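You operate a simulated robot arm through the tools that you are given. There is no shell and no other tool.

You run a simulated robot arm. Do the job below in one go: nothing can be reset, and whatever is moved stays where it is left.

JOB
Put things in order on the top of the repair bench. At the end: the red steel weight stands where the white pad with a knob stood; the yellow sponge stands where the red steel weight stood; the brown wooden sanding block stands where the yellow sponge stood; the white pad with a knob stands where the black valve stood; the black valve from the top of the repair bench stands on top of the roll of grey tape; whatever was shut is shut again. Leave all else as you found it, and nothing knocked over.

The check looks at the end state, three seconds after you hand in, the way a careful person would. Anything else that was tipped, shoved, dropped, spilled or broken makes it a failure.

ROBOT AND FRAMES
A 5-joint arm with a two-finger parallel gripper, fixed in place. Base frame: the origin is at the foot of the arm, x ahead of it, y to its left, z up; the work surface is at about z = 0. Readings come in m, rad, newtons and seconds.
With the tool pointing down near the work surface it reaches from about 0.26 to 0.68 m from the base axis. Its first joint turns from -1.152 to 1.152 rad. The tool tilts only in the upright plane through the base axis and itself; it spins freely about its own axis. Payload 2.9 kg.
Tool frame: the origin (TCP) lies between the finger pads and is the grasp point; the fingertips stand 0.03 m ahead of it; z points along the fingers, y is the line along which they close. The gripper opens to 0.11 m. The fingers are 0.02 m wide and 0.01 m thick; the gripper's body (0.048 by 0.112 m) begins 0.055 m behind the TCP.
Orientation is told as [roll, pitch, yaw] about the base's x, y, z axes, in that order, counted from this pose: with the fingers straight down and closing along the base's y, the tool's x points along the base's -x, its y along +y and its z along -z.

CONTROLS
- The arm moves only by the tool servo_tool. Its argument "series" is a list of rows, each a list of 3 entries, a list of its own where there are three numbers: the closure in counts, from 0 (fully open) to 255 (shut), then the shift along the tool's x, y, z in m, then the turn, a rotation vector about the tool's x, y, z in rad. In form: [[gripper, [x, y, z], [rx, ry, rz]], ...]. A call has 1 to 20 rows; each row is the pose to reach, as a shift and turn from the pose commanded when the call began, along the tool's axes at that moment. A row lasts 0.2 s, in which the tool goes at most 0.05 m and 0.15 rad; a call with a longer step from one row to the next is refused whole, and so is a gripper value outside its range. Where a pose cannot be reached the arm comes as near as it can. A force on the tool above 40 N (or 10 N above the force at the start of the call, whichever is more), or a blocked arm, ends the call early, and 0.2 s more pass. Each finger travels about 0.108 m/s and halts on what it meets, pressing with about 44 N; the grip force reading is that of the motor and also rises with nothing between the fingers. The clock runs only during rows and for 0.2 s after the last one: add rows that repeat a pose to give the fingers time. It gives the time, the measured TCP pose, the force on the tool (base axes), the opening and the grip force at its end, in the units of the frame above (readings bear some noise), with the torque about the TCP (base axes, N m) and any sound that the robot's microphone picked up, and new pictures: "pictures" is both (left out), scene, wrist or none.
- Cameras (640 x 400 px; columns grow to the right, rows downward): "scene" is fixed at [0.0425, -0.4597, 0.6026]; the picture's right is [0.70, -0.72, 0.00], its down [-0.42, -0.41, -0.81] and it looks along [0.58, 0.56, -0.59] (base axes); focal length 367 px, centre (320, 200). "wrist" rides on the gripper at [0.072, 0.017, -0.103] in the tool frame; the picture's right is [-0.23, 0.97, 0.00], its down [-0.76, -0.18, -0.62] and it looks along [-0.61, -0.14, 0.78] (tool axes); focal length 222 px, centre (320, 200). There is no depth. A picture from a camera that has moved, and an enlarged one, comes with that camera's place and axes in the base frame and with its lens.
- inspect(camera, box): a new picture of the part [left, top, right, bottom] of that camera's present view, enlarged. No time passes.
- finish_job(): hands the job in; it is judged then, once.

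Places have to be worked out from the pictures, the camera data and where the tool is seen. Open the gripper and draw the arm clear of the work before you hand the job in, unless the task says otherwise.

The tools are called after "Request:" as name(argument=value, ...) on one line, values as JSON. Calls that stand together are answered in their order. servo_tool: Moves the arm, as the interface text tells. Its arguments: {"type":"object","properties":{"series":{"type":"array"},"pictures":{"type":"string","enum":["both","scene","wrist","none"]}},"required":["series"]} The other tools are called the same way: inspect (camera, box) takes an enlarged picture of a part of a camera's view; finish_job () hands the job in.

At the start:

```text
clock: 0.0
ee_pos: [0.4547, -0.0349, 0.2697]
tcp_rot: [0.001, 0.001, 0.001]
contact_force: [0.2, 0.8, 0.3]
torque: [0.0, -0.02, 0.0]
opening: 0.1101
grip_force: 0.1
```

scene: 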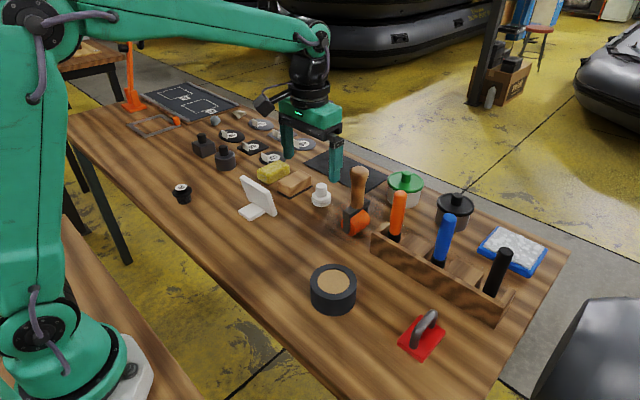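
wrist: 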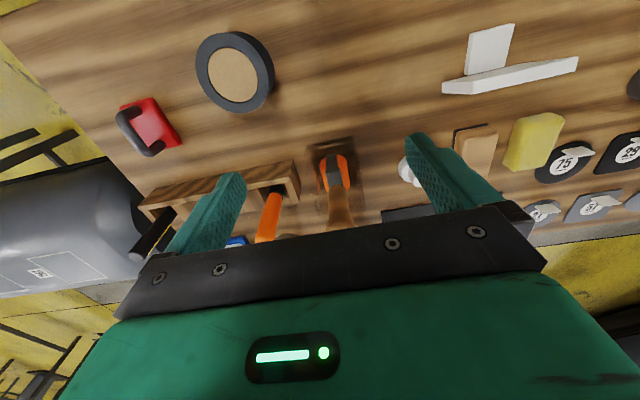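

I begin by looking closely at the scene to identify every item before moving anything.

Request:
inspect(camera="scene", box=[160, 80, 360, 230])

Request:
inspect(camera="scene", box=[300, 150, 580, 370])

Request:
inspect(camera="wrist", box=[380, 0, 640, 240])

Request:
inspect(camera="wrist", box=[100, 0, 400, 260])

```text
2.67 times, centred on (260, 155) of scene
camera zoom: at [0.0425, -0.4597, 0.6026], right [0.7, -0.72, 0.0], down [-0.42, -0.41, -0.81], along [0.58, 0.56, -0.59], focal length 979 px, centre (480, 320)
```

zoom: 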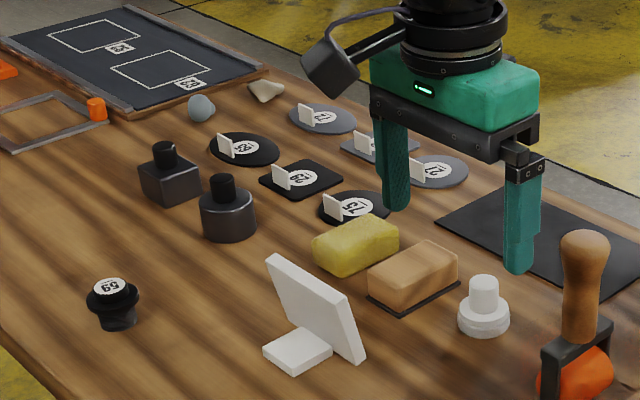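

```text
1.82 times, centred on (440, 260) of scene
camera zoom: at [0.0425, -0.4597, 0.6026], right [0.7, -0.72, 0.0], down [-0.42, -0.41, -0.81], along [0.58, 0.56, -0.59], focal length 668 px, centre (102, 91)
```

zoom: 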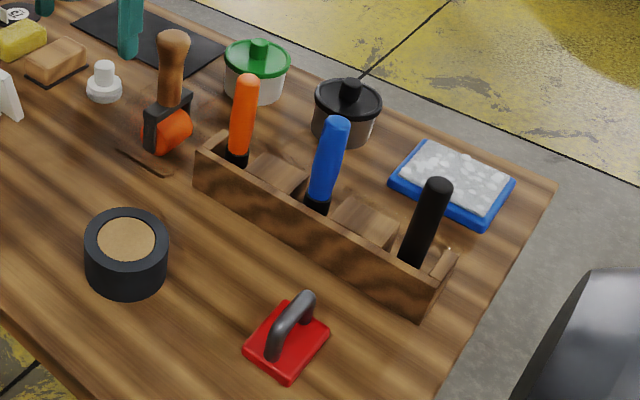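

```text
1.67 times, centred on (510, 120) of wrist
camera zoom: at [0.3819, -0.0184, 0.3747], right [0.23, 0.97, 0.0], down [0.76, -0.18, 0.62], along [0.61, -0.14, -0.78], focal length 370 px, centre (3, 333)
```

zoom: 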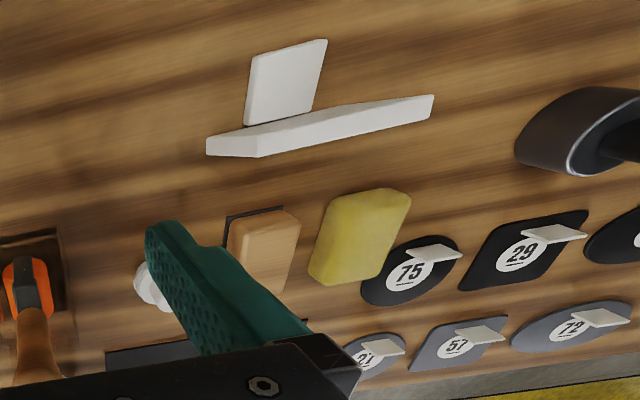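

```text
1.54 times, centred on (250, 130) of wrist
camera zoom: at [0.3819, -0.0184, 0.3747], right [0.23, 0.97, 0.0], down [0.76, -0.18, 0.62], along [0.61, -0.14, -0.78], focal length 342 px, centre (428, 308)
```

zoom: 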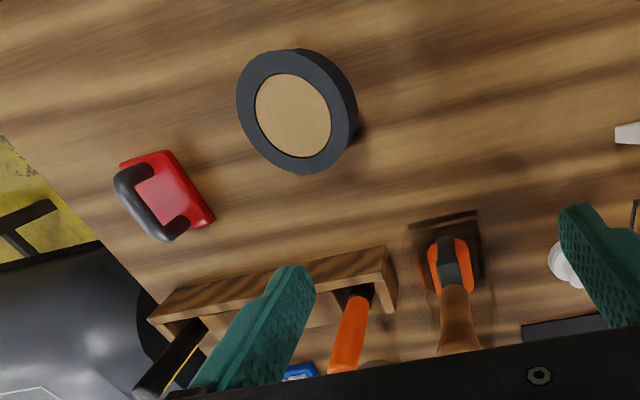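

The scene shows: black valve (label 59) near (0.37, 0.385), white knob pad near (0.63, 0.10), red weight with handle near (0.45, -0.32), tape roll near (0.42, -0.13), sponge near (0.61, 0.28) and sanding block near (0.62, 0.20). I go up high over the valve for a wrist view first, gripper open.

Request:
servo_tool(series=[[0, [0.01, 0.04, 0.0], [0, 0, 0]], [0, [0.02, 0.085, 0.0], [0, 0, 0]], [0, [0.03, 0.13, 0.0], [0, 0, 0]], [0, [0.04, 0.175, 0.0], [0, 0, 0]], [0, [0.05, 0.22, 0.0], [0, 0, 0]], [0, [0.06, 0.265, 0.0], [0, 0, 0]], [0, [0.07, 0.31, 0.0], [0, 0, 0]], [0, [0.08, 0.35, 0.0], [0, 0, 0]], [0, [0.09, 0.385, 0.0], [0, 0, 0]], [0, [0.09, 0.405, 0.02], [0, 0, 0]], [0, [0.09, 0.405, 0.02], [0, 0, 0]]], pictures="both")

```text
clock: 2.4
ee_pos: [0.3655, 0.3717, 0.249]
tcp_rot: [-0.001, 0.0, -0.001]
contact_force: [-0.5, 0.4, 0.3]
torque: [0.03, 0.02, 0.0]
opening: 0.1101
grip_force: 0.0
camera wrist: at [0.2918, 0.3873, 0.3545], right [0.23, 0.97, 0.0], down [0.76, -0.18, 0.62], along [0.61, -0.14, -0.78], focal length 222 px, centre (320, 200)
```

scene: 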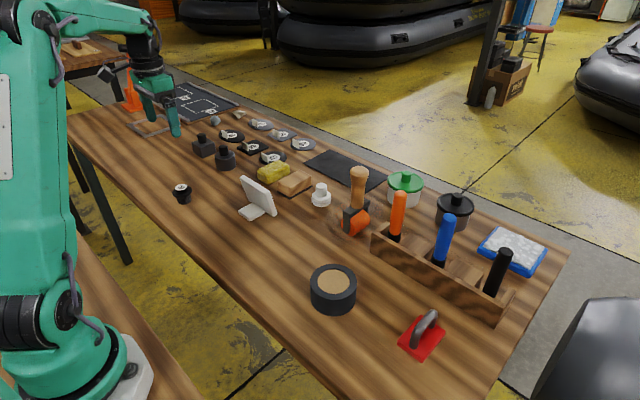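
wrist: 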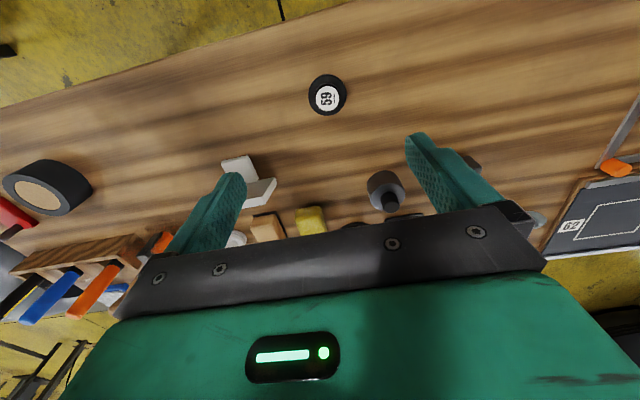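

The valve is under the tool at about (0.368, 0.379). I zoom in on it from both cameras to judge its height and shape.

Request:
inspect(camera="wrist", box=[276, 60, 376, 130])

Request:
inspect(camera="scene", box=[150, 165, 220, 220])

Request:
inspect(camera="scene", box=[290, 250, 380, 320])

Request:
inspect(camera="scene", box=[180, 110, 350, 225])

```text
5.71 times, centred on (326, 95) of wrist
camera zoom: at [0.2918, 0.3873, 0.3545], right [0.23, 0.97, 0.0], down [0.76, -0.18, 0.62], along [0.61, -0.14, -0.78], focal length 1269 px, centre (286, 800)
```

zoom: 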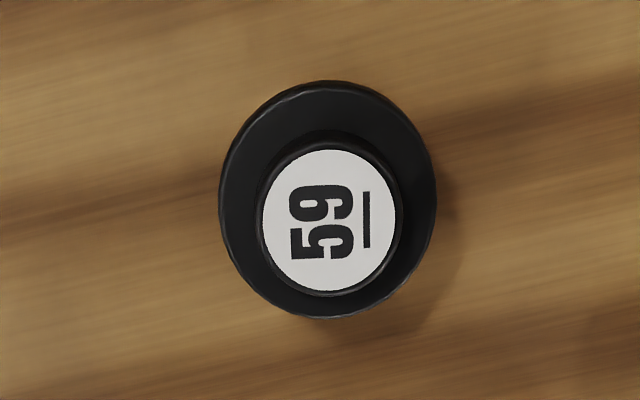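

```text
7.27 times, centred on (185, 192) of scene
camera zoom: at [0.0425, -0.4597, 0.6026], right [0.7, -0.72, 0.0], down [-0.42, -0.41, -0.81], along [0.58, 0.56, -0.59], focal length 2670 px, centre (1302, 254)
```

zoom: 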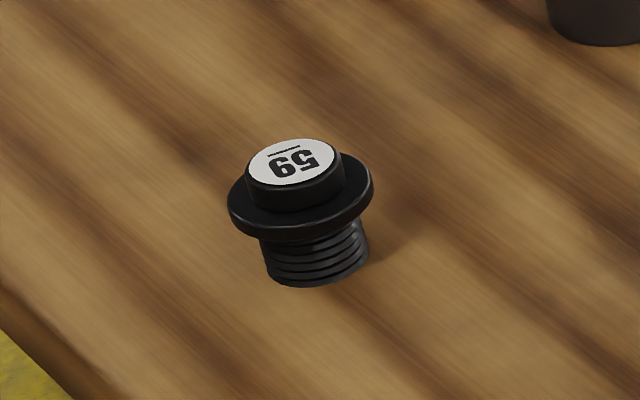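

```text
5.71 times, centred on (335, 285) of scene
camera zoom: at [0.0425, -0.4597, 0.6026], right [0.7, -0.72, 0.0], down [-0.42, -0.41, -0.81], along [0.58, 0.56, -0.59], focal length 2098 px, centre (234, -286)
```

zoom: 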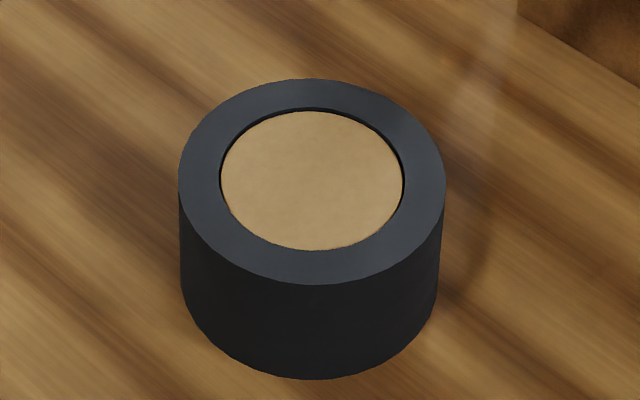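

```text
3.48 times, centred on (265, 168) of scene
camera zoom: at [0.0425, -0.4597, 0.6026], right [0.7, -0.72, 0.0], down [-0.42, -0.41, -0.81], along [0.58, 0.56, -0.59], focal length 1277 px, centre (511, 313)
```

zoom: 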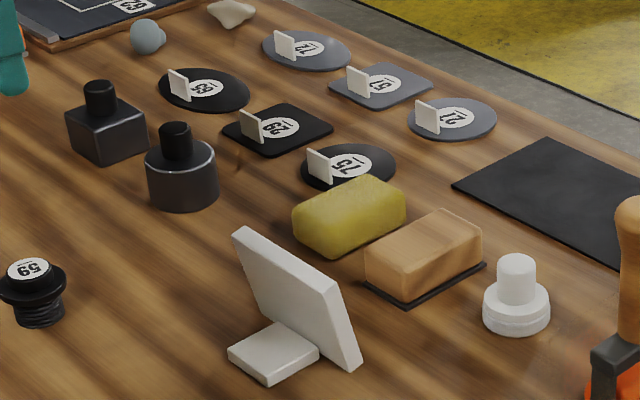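

The valve is about 46 mm tall with a flange of ~54 mm at z≈0.026–0.033, centred near (0.370, 0.380); the tape core is nearly flush and solid. I descend partway over the valve and check alignment.

Request:
servo_tool(series=[[0, [-0.006, 0.01, 0.03], [0, 0, 0]], [0, [-0.006, 0.01, 0.07], [0, 0, 0]], [0, [-0.006, 0.01, 0.11], [0, 0, 0]], [0, [-0.006, 0.01, 0.13], [0, 0, 0]], [0, [-0.006, 0.01, 0.13], [0, 0, 0]]], pictures="both")

```text
clock: 3.6
ee_pos: [0.3721, 0.3789, 0.1188]
tcp_rot: [-0.002, -0.001, 0.0]
contact_force: [0.8, 0.2, 0.6]
torque: [-0.01, -0.01, -0.01]
opening: 0.1101
grip_force: 0.1
camera wrist: at [0.2989, 0.3951, 0.224], right [0.23, 0.97, 0.0], down [0.76, -0.18, 0.62], along [0.61, -0.14, -0.78], focal length 222 px, centre (320, 200)
```

scene: 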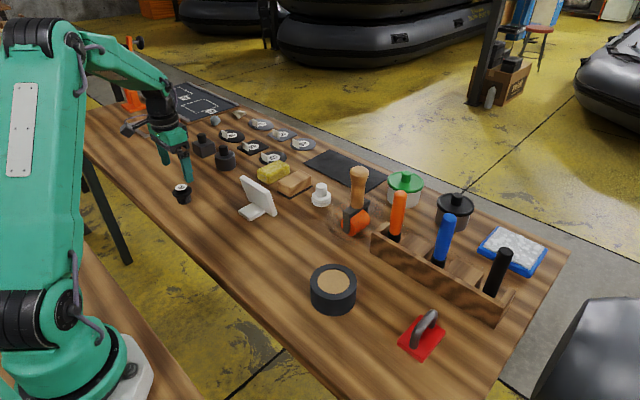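
wrist: 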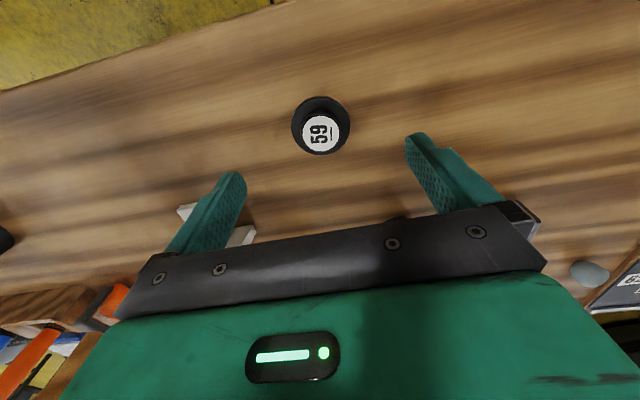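

Alignment is good, with the valve centred between the fingers. I descend to z≈0.04 and close on the flange.

Request:
servo_tool(series=[[0, [0.001, 0, 0.03], [0, 0, 0]], [0, [0.001, 0, 0.06], [0, 0, 0]], [0, [0.001, 0, 0.079], [0, 0, 0]], [0, [0.001, 0, 0.079], [0, 0, 0]], [255, [0.001, 0, 0.079], [0, 0, 0]], [255, [0.001, 0, 0.079], [0, 0, 0]], [255, [0.001, 0, 0.079], [0, 0, 0]], [255, [0.001, 0, 0.079], [0, 0, 0]]], pictures="both")

```text
clock: 5.4
ee_pos: [0.3689, 0.3788, 0.0429]
tcp_rot: [-0.001, -0.001, 0.001]
contact_force: [-0.2, 0.0, 0.4]
torque: [-0.04, -0.02, 0.0]
opening: 0.0506
grip_force: 44.2
camera wrist: at [0.2959, 0.3954, 0.1456], right [0.23, 0.97, 0.0], down [0.76, -0.18, 0.62], along [0.61, -0.14, -0.78], focal length 222 px, centre (320, 200)
```

scene: 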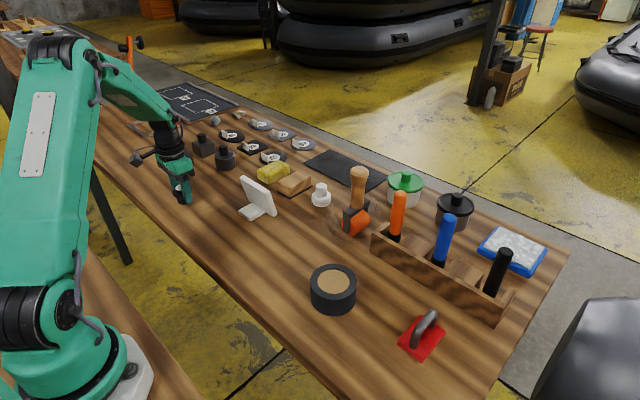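
wrist: 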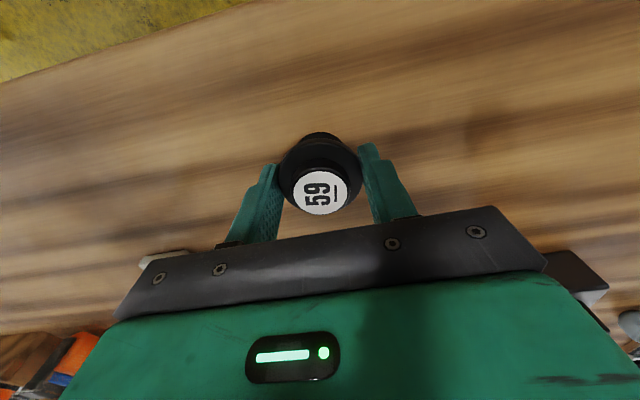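

The valve is held (opening 0.0506 on the flange), and its spot is recorded as about (0.370, 0.380). I lift it to z≈0.22 and carry it over to the tape at about (0.412, -0.140).

Request:
servo_tool(series=[[255, [0, 0, -0.03], [0, 0, 0]], [255, [0, 0, -0.07], [0, 0, 0]], [255, [0, 0, -0.115], [0, 0, 0]], [255, [0, 0, -0.16], [0, 0, 0]], [255, [0, -0.02, -0.18], [0, 0, 0]], [255, [-0.004, -0.06, -0.18], [0, 0, 0]], [255, [-0.008, -0.105, -0.18], [0, 0, 0]], [255, [-0.012, -0.15, -0.18], [0, 0, 0]], [255, [-0.016, -0.195, -0.18], [0, 0, 0]], [255, [-0.02, -0.24, -0.18], [0, 0, 0]], [255, [-0.024, -0.285, -0.18], [0, 0, 0]], [255, [-0.028, -0.33, -0.18], [0, 0, 0]], [255, [-0.032, -0.375, -0.18], [0, 0, 0]], [255, [-0.036, -0.42, -0.18], [0, 0, 0]], [255, [-0.04, -0.465, -0.18], [0, 0, 0]], [255, [-0.042, -0.505, -0.18], [0, 0, 0]], [255, [-0.042, -0.52, -0.18], [0, 0, 0]], [255, [-0.042, -0.52, -0.18], [0, 0, 0]]], pictures="both")

```text
clock: 9.2
ee_pos: [0.4113, -0.1395, 0.2225]
tcp_rot: [0.001, -0.003, -0.001]
contact_force: [-0.6, 0.2, -0.6]
torque: [0.0, 0.01, 0.02]
opening: 0.0504
grip_force: 43.9
camera wrist: at [0.338, -0.1236, 0.3271], right [0.23, 0.97, 0.0], down [0.76, -0.18, 0.62], along [0.61, -0.14, -0.78], focal length 222 px, centre (320, 200)
```

scene: 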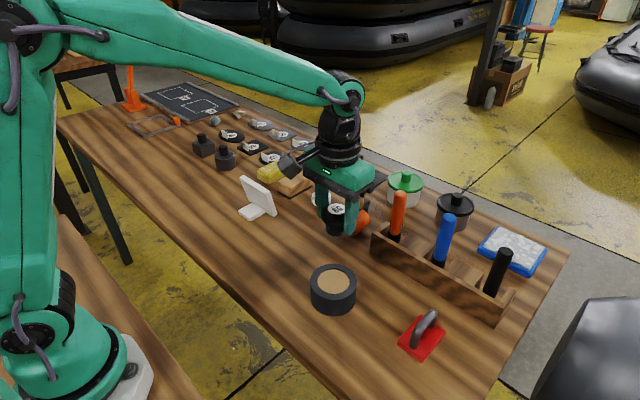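
wrist: 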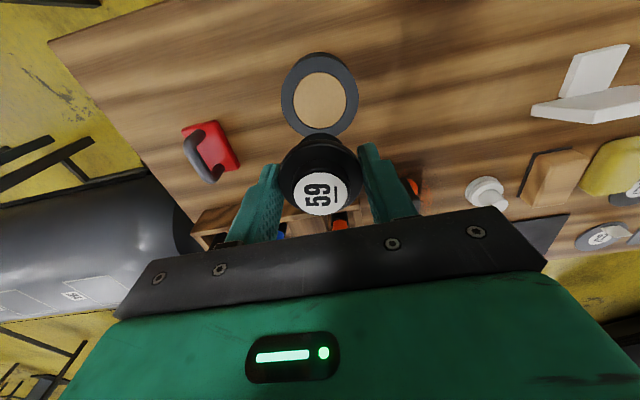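

The tape core lies right beneath the tool (estimated (0.411, -0.140)). I lower the valve to just above the core and look.

Request:
servo_tool(series=[[255, [0, 0, 0.04], [0, 0, 0]], [255, [0, 0, 0.08], [0, 0, 0]], [255, [0, 0, 0.11], [0, 0, 0]], [255, [0, 0, 0.125], [0, 0, 0]], [255, [0, 0, 0.125], [0, 0, 0]]], pictures="both")

Request:
inspect(camera="scene", box=[280, 220, 400, 320])

```text
clock: 10.4
ee_pos: [0.4136, -0.1397, 0.0963]
tcp_rot: [0.001, 0.0, 0.0]
contact_force: [0.1, -0.4, -1.2]
torque: [0.03, -0.02, -0.04]
opening: 0.0503
grip_force: 44.4
camera wrist: at [0.3405, -0.1233, 0.201], right [0.23, 0.97, 0.0], down [0.76, -0.18, 0.62], along [0.61, -0.14, -0.78], focal length 222 px, centre (320, 200)
```

scene: 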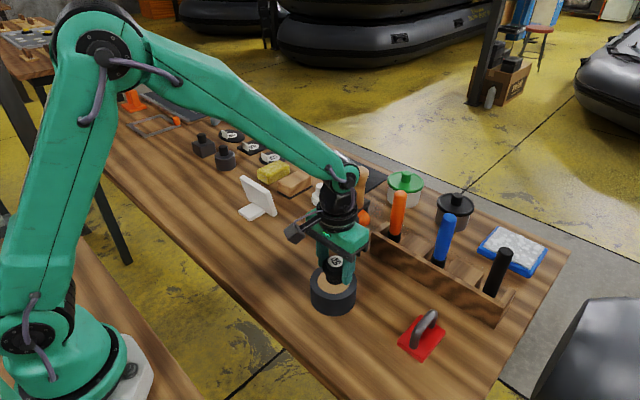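
wrist: 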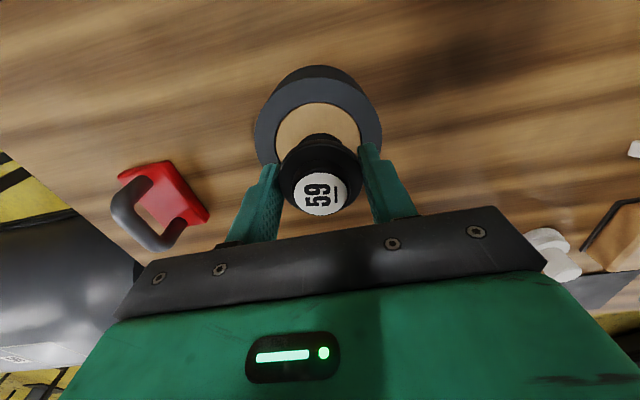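

```text
4.00 times, centred on (340, 270) of scene
camera zoom: at [0.0425, -0.4597, 0.6026], right [0.7, -0.72, 0.0], down [-0.42, -0.41, -0.81], along [0.58, 0.56, -0.59], focal length 1468 px, centre (240, -80)
```

zoom: 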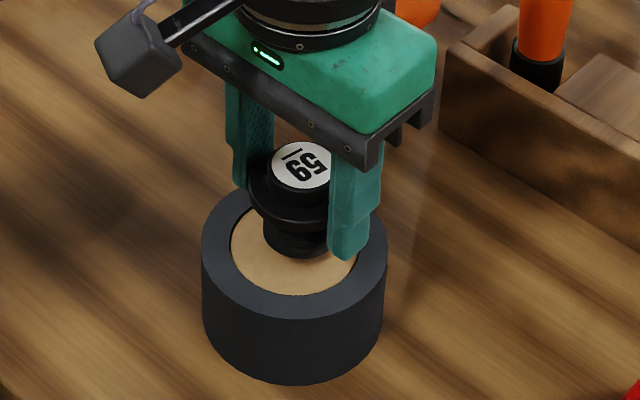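

I zoom the wrist view to check how centred the valve is above the core.

Request:
inspect(camera="wrist", box=[240, 55, 400, 225])

Request:
inspect(camera="scene", box=[300, 240, 370, 300])

```text
2.35 times, centred on (320, 140) of wrist
camera zoom: at [0.3405, -0.1233, 0.201], right [0.23, 0.97, 0.0], down [0.76, -0.18, 0.62], along [0.61, -0.14, -0.78], focal length 523 px, centre (320, 341)
```

zoom: 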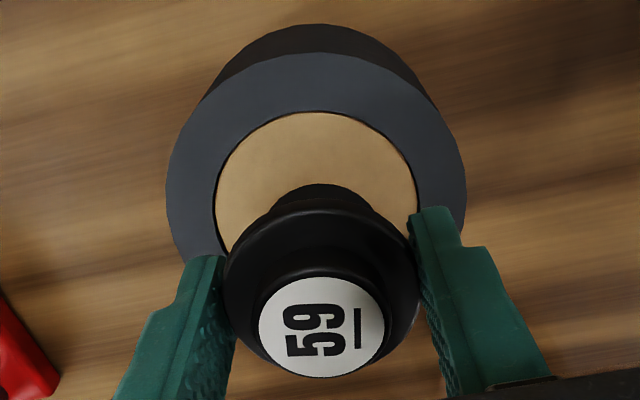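

```text
6.67 times, centred on (335, 270) of scene
camera zoom: at [0.0425, -0.4597, 0.6026], right [0.7, -0.72, 0.0], down [-0.42, -0.41, -0.81], along [0.58, 0.56, -0.59], focal length 2448 px, centre (220, -267)
```

zoom: 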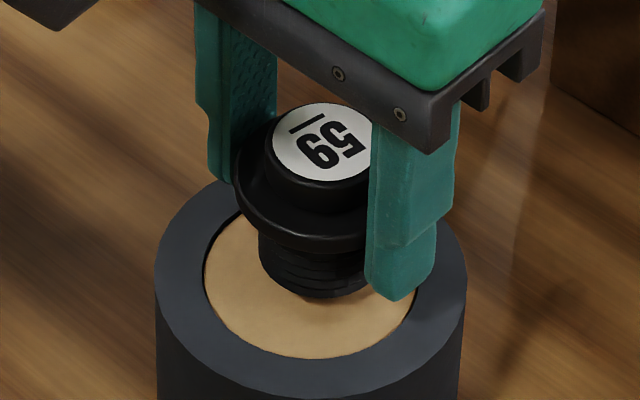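

The valve is centred to within a few mm over the core. I shift 2 mm back and lower in small steps, watching the force.

Request:
servo_tool(series=[[255, [0.002, 0, 0.002], [0, 0, 0]], [255, [0.002, 0, 0.004], [0, 0, 0]], [255, [0.002, 0, 0.006], [0, 0, 0]]], pictures="none")

```text
clock: 11.2
ee_pos: [0.41, -0.1397, 0.0894]
tcp_rot: [0.0, -0.001, -0.001]
contact_force: [-2.6, 0.0, 7.1]
torque: [-0.03, 0.1, 0.0]
opening: 0.0503
grip_force: 44.1
```

The force shows first contact (7 N upward). I check the scene before letting go.

Request:
inspect(camera="scene", box=[300, 240, 370, 300])

Request:
inspect(camera="wrist", box=[240, 55, 400, 225])

```text
6.67 times, centred on (335, 270) of scene
camera zoom: at [0.0425, -0.4597, 0.6026], right [0.7, -0.72, 0.0], down [-0.42, -0.41, -0.81], along [0.58, 0.56, -0.59], focal length 2448 px, centre (220, -267)
```

zoom: 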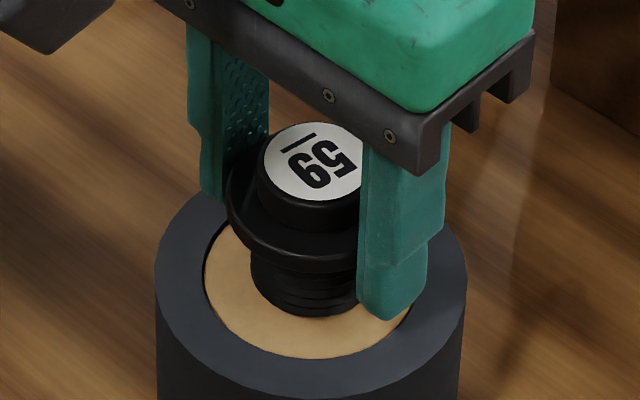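

```text
2.35 times, centred on (320, 140) of wrist
camera zoom: at [0.3372, -0.123, 0.1953], right [0.23, 0.97, 0.0], down [0.76, -0.18, 0.62], along [0.61, -0.14, -0.78], focal length 523 px, centre (320, 341)
```

zoom: 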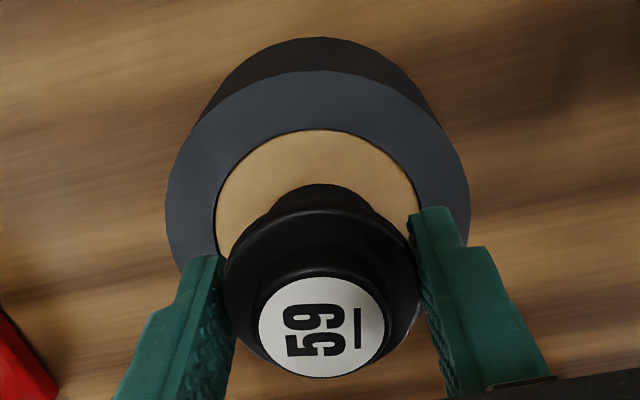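

The valve is sitting flat and centred on the core. I open the fingers and rise straight up.

Request:
servo_tool(series=[[255, [0, 0, -0.0005], [0, 0, 0]], [60, [0, 0, -0.0005], [0, 0, 0]], [60, [0, 0, -0.0005], [0, 0, 0]], [60, [0, 0, -0.0005], [0, 0, 0]], [60, [0, 0, -0.02], [0, 0, 0]], [60, [0, 0, -0.05], [0, 0, 0]], [60, [0, 0, -0.1], [0, 0, 0]], [60, [0, 0, -0.15], [0, 0, 0]], [0, [0, 0, -0.16], [0, 0, 0]], [0, [0, 0, -0.16], [0, 0, 0]]], pictures="both")

Request:
inspect(camera="scene", box=[290, 230, 380, 320])

```text
clock: 13.4
ee_pos: [0.4104, -0.1403, 0.2507]
tcp_rot: [0.001, 0.0, 0.001]
contact_force: [0.2, 0.2, -0.3]
torque: [-0.01, -0.03, 0.03]
opening: 0.1097
grip_force: 0.0
camera wrist: at [0.337, -0.1245, 0.3561], right [0.23, 0.97, 0.0], down [0.76, -0.18, 0.62], along [0.61, -0.14, -0.78], focal length 222 px, centre (320, 200)
```

scene: 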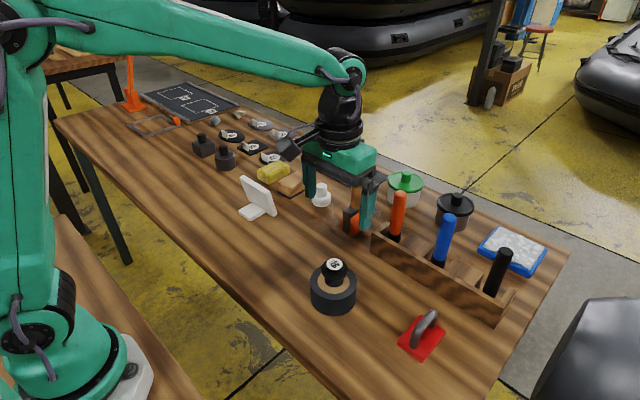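
wrist: 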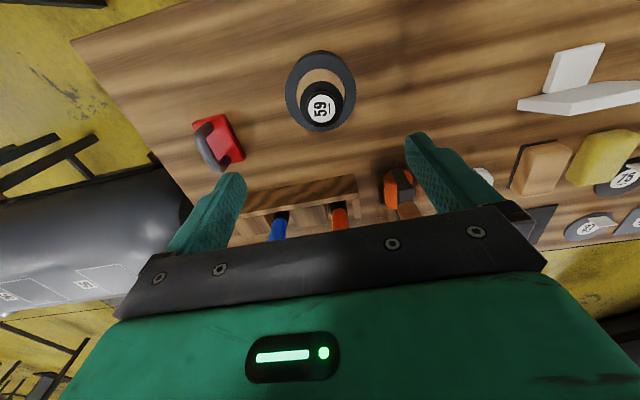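

```text
4.44 times, centred on (335, 275) of scene
camera zoom: at [0.0425, -0.4597, 0.6026], right [0.7, -0.72, 0.0], down [-0.42, -0.41, -0.81], along [0.58, 0.56, -0.59], focal length 1632 px, centre (253, -133)
```

zoom: 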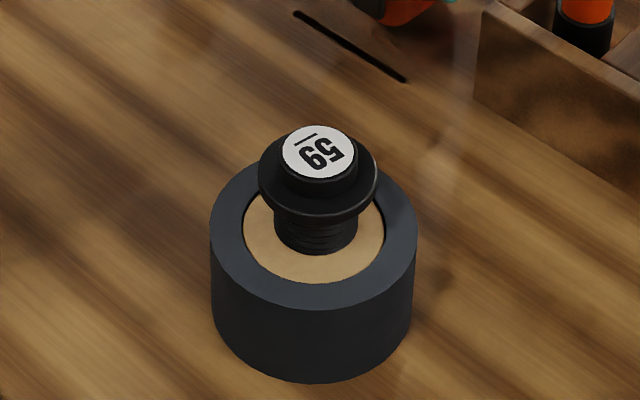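

The valve stands centred on the tape. Next I go over the white knob pad (around (0.632, 0.103)), keeping clear of the tall roller/brush standing near (0.60, -0.035).

Request:
servo_tool(series=[[0, [0, 0.045, 0], [0, 0, 0]], [0, [0, 0.09, 0], [0, 0, 0]], [0, [0, 0.135, 0], [0, 0, 0]], [0, [0, 0.18, 0], [0, 0, 0]], [0, [-0.02, 0.215, 0], [0, 0, 0]], [0, [-0.05, 0.24, 0], [0, 0, 0]], [0, [-0.09, 0.242, 0], [0, 0, 0]], [0, [-0.13, 0.242, 0.01], [0, 0, 0]], [0, [-0.17, 0.242, 0.02], [0, 0, 0]], [0, [-0.2, 0.242, 0.03], [0, 0, 0]], [0, [-0.2, 0.242, 0.05], [0, 0, 0]], [0, [-0.2, 0.242, 0.05], [0, 0, 0]]], pictures="both")

Request:
inspect(camera="wrist", box=[230, 40, 430, 180])

Request:
inspect(camera="scene", box=[270, 150, 370, 230])

```text
clock: 16.0
ee_pos: [0.6103, 0.1028, 0.2009]
tcp_rot: [0.0, 0.001, 0.001]
contact_force: [0.9, 0.5, -0.1]
torque: [0.04, 0.02, 0.0]
opening: 0.1103
grip_force: 0.2
camera wrist: at [0.5366, 0.1188, 0.3049], right [0.23, 0.97, 0.0], down [0.76, -0.18, 0.62], along [0.61, -0.14, -0.78], focal length 222 px, centre (320, 200)
```

scene: 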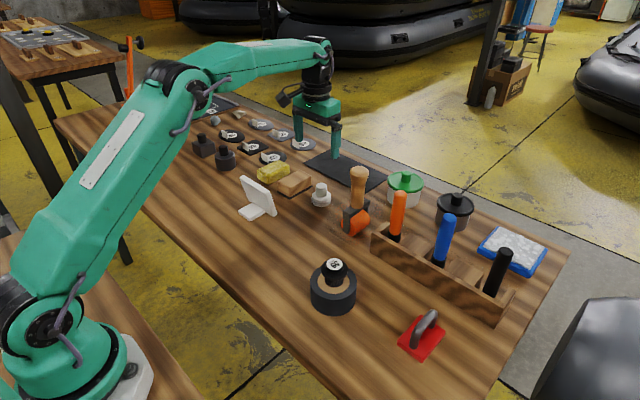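
wrist: 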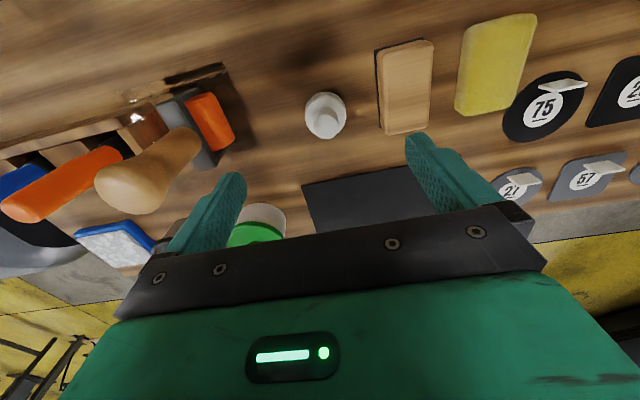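

```text
2.86 times, centred on (330, 110) of wrist
camera zoom: at [0.5366, 0.1188, 0.3049], right [0.23, 0.97, 0.0], down [0.76, -0.18, 0.62], along [0.61, -0.14, -0.78], focal length 635 px, centre (291, 457)
```

zoom: 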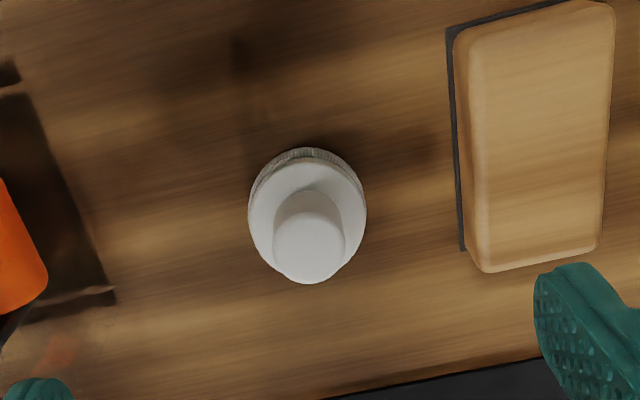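

```text
5.00 times, centred on (320, 190) of scene
camera zoom: at [0.0425, -0.4597, 0.6026], right [0.7, -0.72, 0.0], down [-0.42, -0.41, -0.81], along [0.58, 0.56, -0.59], focal length 1836 px, centre (320, 250)
```

zoom: 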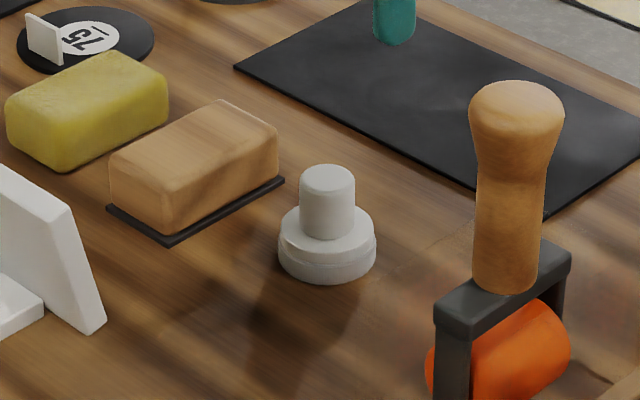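

I see a faint hazy region around the roller that could be something transparent, so I look closer before moving near it.

Request:
inspect(camera="scene", box=[320, 150, 440, 260])

Request:
inspect(camera="wrist", box=[90, 40, 290, 200])

```text
3.64 times, centred on (380, 205) of scene
camera zoom: at [0.0425, -0.4597, 0.6026], right [0.7, -0.72, 0.0], down [-0.42, -0.41, -0.81], along [0.58, 0.56, -0.59], focal length 1335 px, centre (102, 182)
```

zoom: 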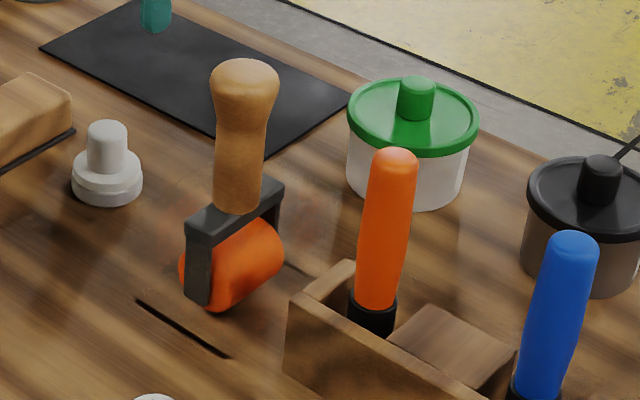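

```text
2.50 times, centred on (190, 120) of wrist
camera zoom: at [0.5366, 0.1188, 0.3049], right [0.23, 0.97, 0.0], down [0.76, -0.18, 0.62], along [0.61, -0.14, -0.78], focal length 555 px, centre (645, 400)
```

zoom: 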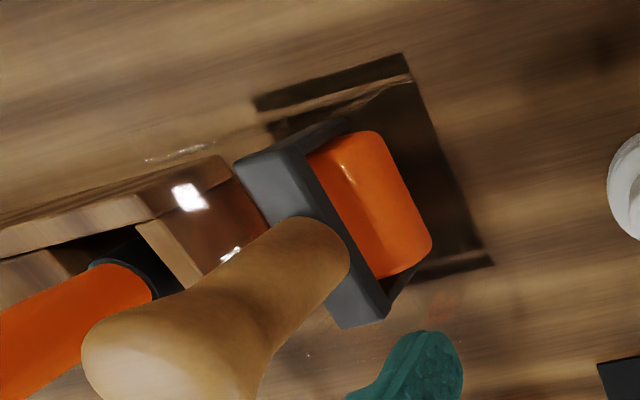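

There is a tinted clear holder around the roller at x≈0.55–0.655, y≈-0.08–0.0, which I will keep away from; the knob pad is at about (0.632, 0.105), knob Ø31 mm from z≈0.016 to 0.05. I narrow the fingers to ~60 mm, line up and descend partway.

Request:
servo_tool(series=[[116, [-0.01, 0.0033, 0.0], [0, 0, 0]], [116, [-0.0225, 0.0033, 0.02], [0, 0, 0]], [116, [-0.0225, 0.0033, 0.05], [0, 0, 0]], [116, [-0.0225, 0.0033, 0.08], [0, 0, 0]], [116, [-0.0225, 0.0033, 0.1], [0, 0, 0]], [116, [-0.0225, 0.0033, 0.1], [0, 0, 0]]], pictures="both")

Request:
inspect(camera="wrist", box=[220, 80, 420, 220])

Request:
inspect(camera="scene", box=[280, 130, 380, 220])

```text
clock: 17.4
ee_pos: [0.6297, 0.1072, 0.0999]
tcp_rot: [0.0, 0.0, 0.0]
contact_force: [0.5, -0.7, -0.2]
torque: [0.0, -0.01, 0.0]
opening: 0.0599
grip_force: 0.1
camera wrist: at [0.5576, 0.123, 0.2047], right [0.23, 0.97, 0.0], down [0.76, -0.18, 0.62], along [0.61, -0.14, -0.78], focal length 222 px, centre (320, 200)
```

scene: 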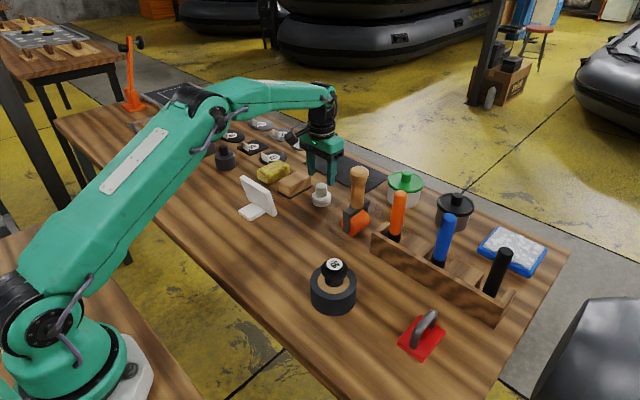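
wrist: 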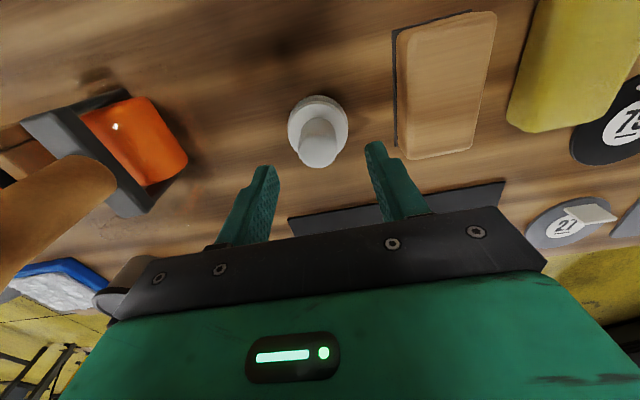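

```text
2.86 times, centred on (320, 150) of wrist
camera zoom: at [0.5576, 0.123, 0.2047], right [0.23, 0.97, 0.0], down [0.76, -0.18, 0.62], along [0.61, -0.14, -0.78], focal length 635 px, centre (320, 343)
```

zoom: 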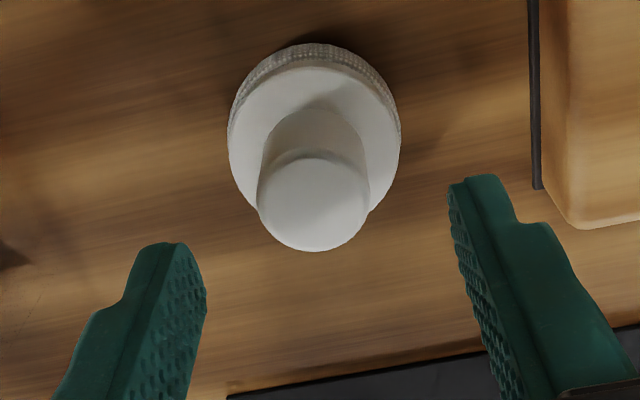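

```text
4.44 times, centred on (330, 175) of scene
camera zoom: at [0.0425, -0.4597, 0.6026], right [0.7, -0.72, 0.0], down [-0.42, -0.41, -0.81], along [0.58, 0.56, -0.59], focal length 1632 px, centre (276, 311)
```

zoom: 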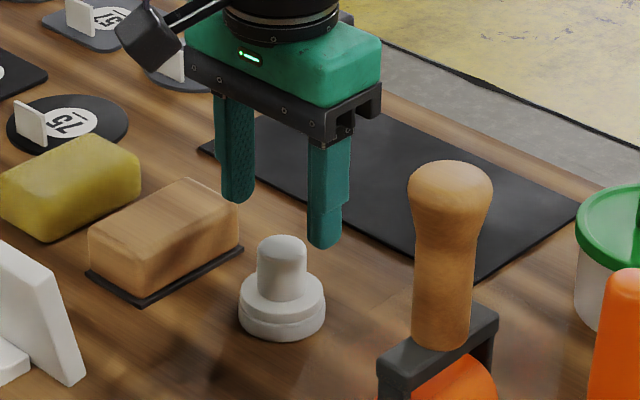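

The knob is 1–2 mm toward -y of the centreline; I correct that, descend so the tips are ~22 mm above the bench, and close on the knob.

Request:
servo_tool(series=[[116, [0, -0.0015, 0.02], [0, 0, 0]], [116, [0, -0.0015, 0.04], [0, 0, 0]], [116, [0, -0.0015, 0.0477], [0, 0, 0]], [116, [0, -0.0015, 0.0477], [0, 0, 0]], [255, [0, -0.0015, 0.0477], [0, 0, 0]], [255, [0, -0.0015, 0.0477], [0, 0, 0]], [255, [0, -0.0015, 0.0477], [0, 0, 0]]], pictures="both")

Request:
inspect(camera="wrist", box=[220, 100, 420, 240])

```text
clock: 19.0
ee_pos: [0.6312, 0.1031, 0.0529]
tcp_rot: [0.001, -0.001, -0.001]
contact_force: [0.4, -0.3, 0.1]
torque: [-0.05, -0.01, 0.01]
opening: 0.0286
grip_force: 43.7
camera wrist: at [0.5586, 0.1202, 0.1575], right [0.23, 0.97, 0.0], down [0.76, -0.18, 0.62], along [0.61, -0.14, -0.78], focal length 222 px, centre (320, 200)
```

scene: 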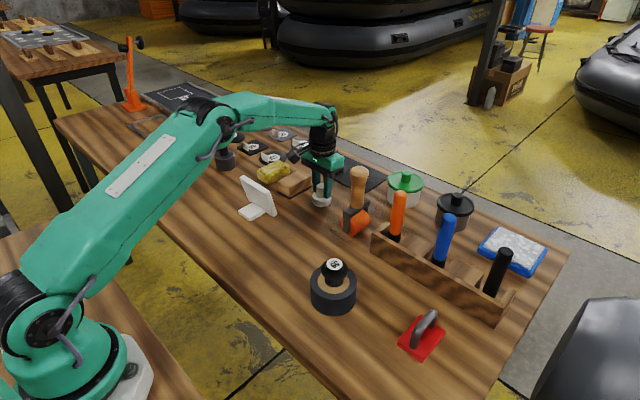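
wrist: 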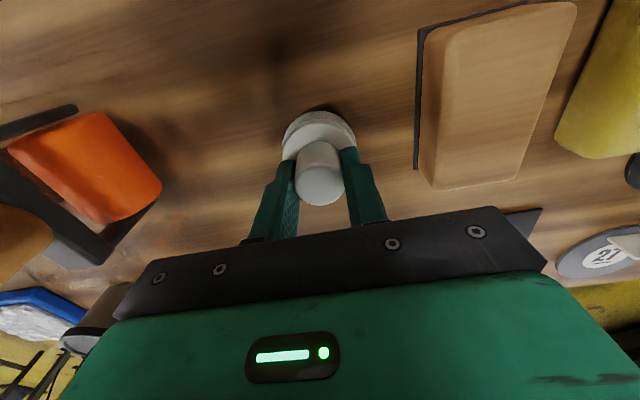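

```text
2.86 times, centred on (320, 170) of wrist
camera zoom: at [0.5586, 0.1202, 0.1575], right [0.23, 0.97, 0.0], down [0.76, -0.18, 0.62], along [0.61, -0.14, -0.78], focal length 635 px, centre (320, 286)
```

zoom: 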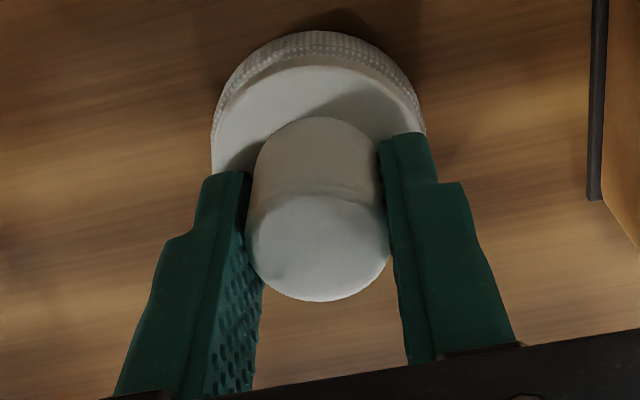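

The pad is held by its knob (opening 0.0286); its spot is recorded as (0.632, 0.104). I lift to z≈0.25 and carry it over to the valve's old spot (0.370, 0.380).

Request:
servo_tool(series=[[255, [0, 0, -0.03], [0, 0, 0]], [255, [0, 0, -0.075], [0, 0, 0]], [255, [0, 0, -0.12], [0, 0, 0]], [255, [0, 0, -0.165], [0, 0, 0]], [255, [0, 0, -0.2], [0, 0, 0]], [255, [0.02, 0.021, -0.2], [0, 0, 0]], [255, [0.05, 0.0526, -0.2], [0, 0, 0]], [255, [0.082, 0.0862, -0.2], [0, 0, 0]], [255, [0.114, 0.12, -0.2], [0, 0, 0]], [255, [0.146, 0.1536, -0.2], [0, 0, 0]], [255, [0.178, 0.187, -0.2], [0, 0, 0]], [255, [0.21, 0.221, -0.2], [0, 0, 0]], [255, [0.24, 0.2524, -0.2], [0, 0, 0]], [255, [0.2625, 0.2761, -0.2], [0, 0, 0]], [255, [0.2625, 0.2761, -0.16], [0, 0, 0]], [255, [0.2625, 0.2761, -0.12], [0, 0, 0]], [255, [0.2625, 0.2761, -0.08], [0, 0, 0]], [255, [0.2625, 0.2761, -0.05], [0, 0, 0]], [255, [0.2625, 0.2761, -0.05], [0, 0, 0]]], pictures="both")

```text
clock: 23.0
ee_pos: [0.3674, 0.3803, 0.1036]
tcp_rot: [-0.002, 0.003, 0.0]
contact_force: [0.0, -1.0, -0.5]
torque: [-0.04, -0.01, -0.01]
opening: 0.0288
grip_force: 44.2
camera wrist: at [0.2941, 0.3958, 0.207], right [0.23, 0.97, 0.0], down [0.76, -0.18, 0.62], along [0.61, -0.14, -0.78], focal length 222 px, centre (320, 200)
```

scene: 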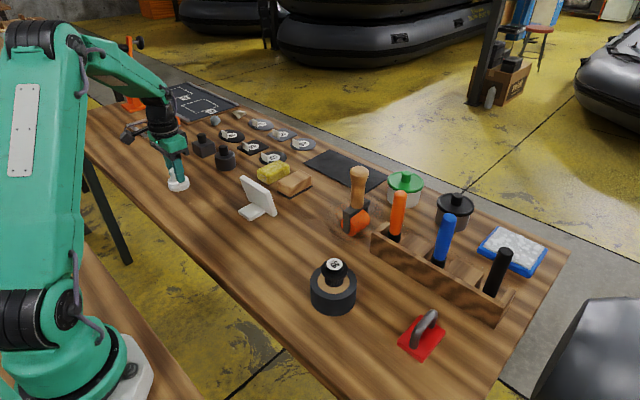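
wrist: 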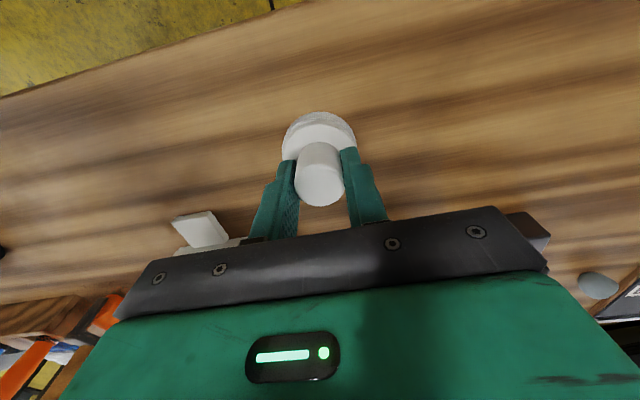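

The pad hangs over the valve's spot. I lower it to bench contact height in careful steps.

Request:
servo_tool(series=[[255, [0, 0, 0.025], [0, 0, 0]], [255, [0, 0, 0.042], [0, 0, 0]], [255, [0, 0, 0.047], [0, 0, 0]], [255, [0, 0, 0.0495], [0, 0, 0]], [255, [0, 0, 0.0495], [0, 0, 0]]], pictures="scene")

Request:
inspect(camera="scene", box=[140, 155, 220, 215])

```text
clock: 24.2
ee_pos: [0.3695, 0.3801, 0.0526]
tcp_rot: [0.0, 0.001, -0.001]
contact_force: [0.4, -0.5, 2.2]
torque: [-0.08, 0.0, -0.02]
opening: 0.0287
grip_force: 44.5
```

scene: 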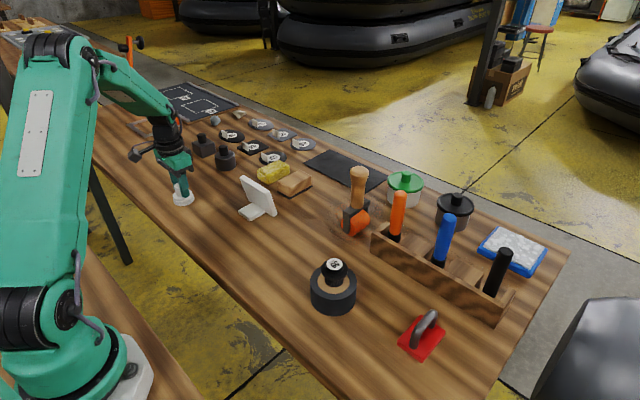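

```text
6.67 times, centred on (180, 185) of scene
camera zoom: at [0.0425, -0.4597, 0.6026], right [0.7, -0.72, 0.0], down [-0.42, -0.41, -0.81], along [0.58, 0.56, -0.59], focal length 2448 px, centre (1253, 300)
```

zoom: 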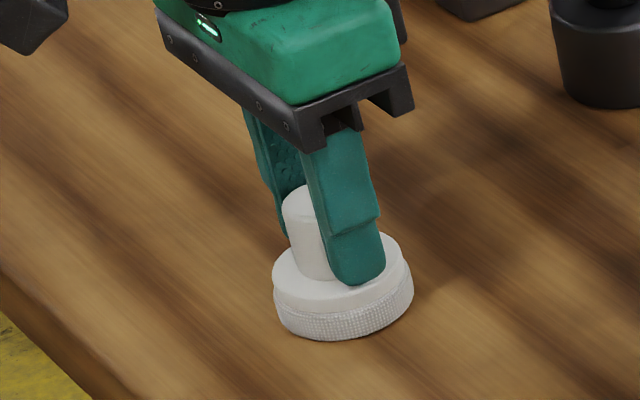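

The pad rests on the bench at the valve's old spot (pixel match within ~1 px). I release and rise.

Request:
servo_tool(series=[[116, [0, 0, 0], [0, 0, 0]], [116, [0, 0, 0], [0, 0, 0]], [116, [0, 0, 0], [0, 0, 0]], [116, [0, 0, -0.02], [0, 0, 0]], [116, [0, 0, -0.06], [0, 0, 0]], [116, [0, 0, -0.11], [0, 0, 0]], [116, [0, 0, -0.16], [0, 0, 0]], [0, [0, 0, -0.2], [0, 0, 0]], [0, [0, 0, -0.2], [0, 0, 0]]], pictures="both")

Request:
inspect(camera="scene", box=[360, 280, 480, 380])

```text
clock: 26.2
ee_pos: [0.3699, 0.3774, 0.2539]
tcp_rot: [0.001, -0.001, -0.001]
contact_force: [0.1, -0.3, 0.1]
torque: [-0.06, 0.0, -0.04]
opening: 0.1099
grip_force: 0.0
camera wrist: at [0.2974, 0.3934, 0.3579], right [0.23, 0.97, 0.0], down [0.76, -0.18, 0.62], along [0.61, -0.14, -0.78], focal length 222 px, centre (320, 200)
```

scene: 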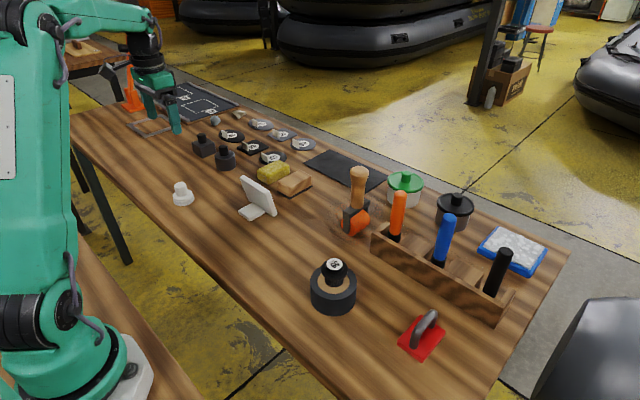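
wrist: 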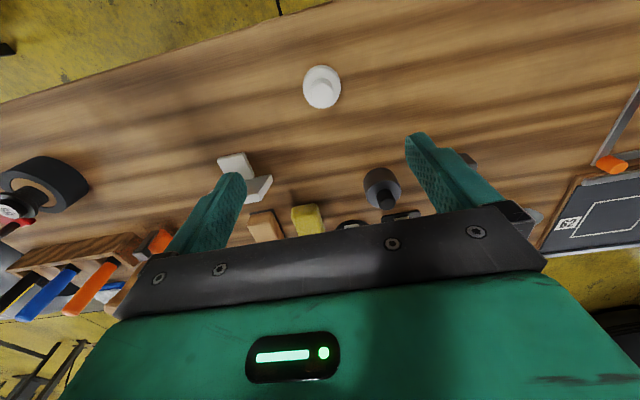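

```text
4.00 times, centred on (420, 330) of scene
camera zoom: at [0.0425, -0.4597, 0.6026], right [0.7, -0.72, 0.0], down [-0.42, -0.41, -0.81], along [0.58, 0.56, -0.59], focal length 1468 px, centre (-80, -320)
```

zoom: 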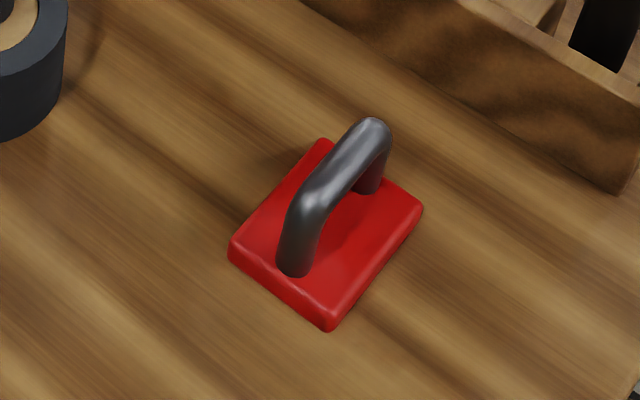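

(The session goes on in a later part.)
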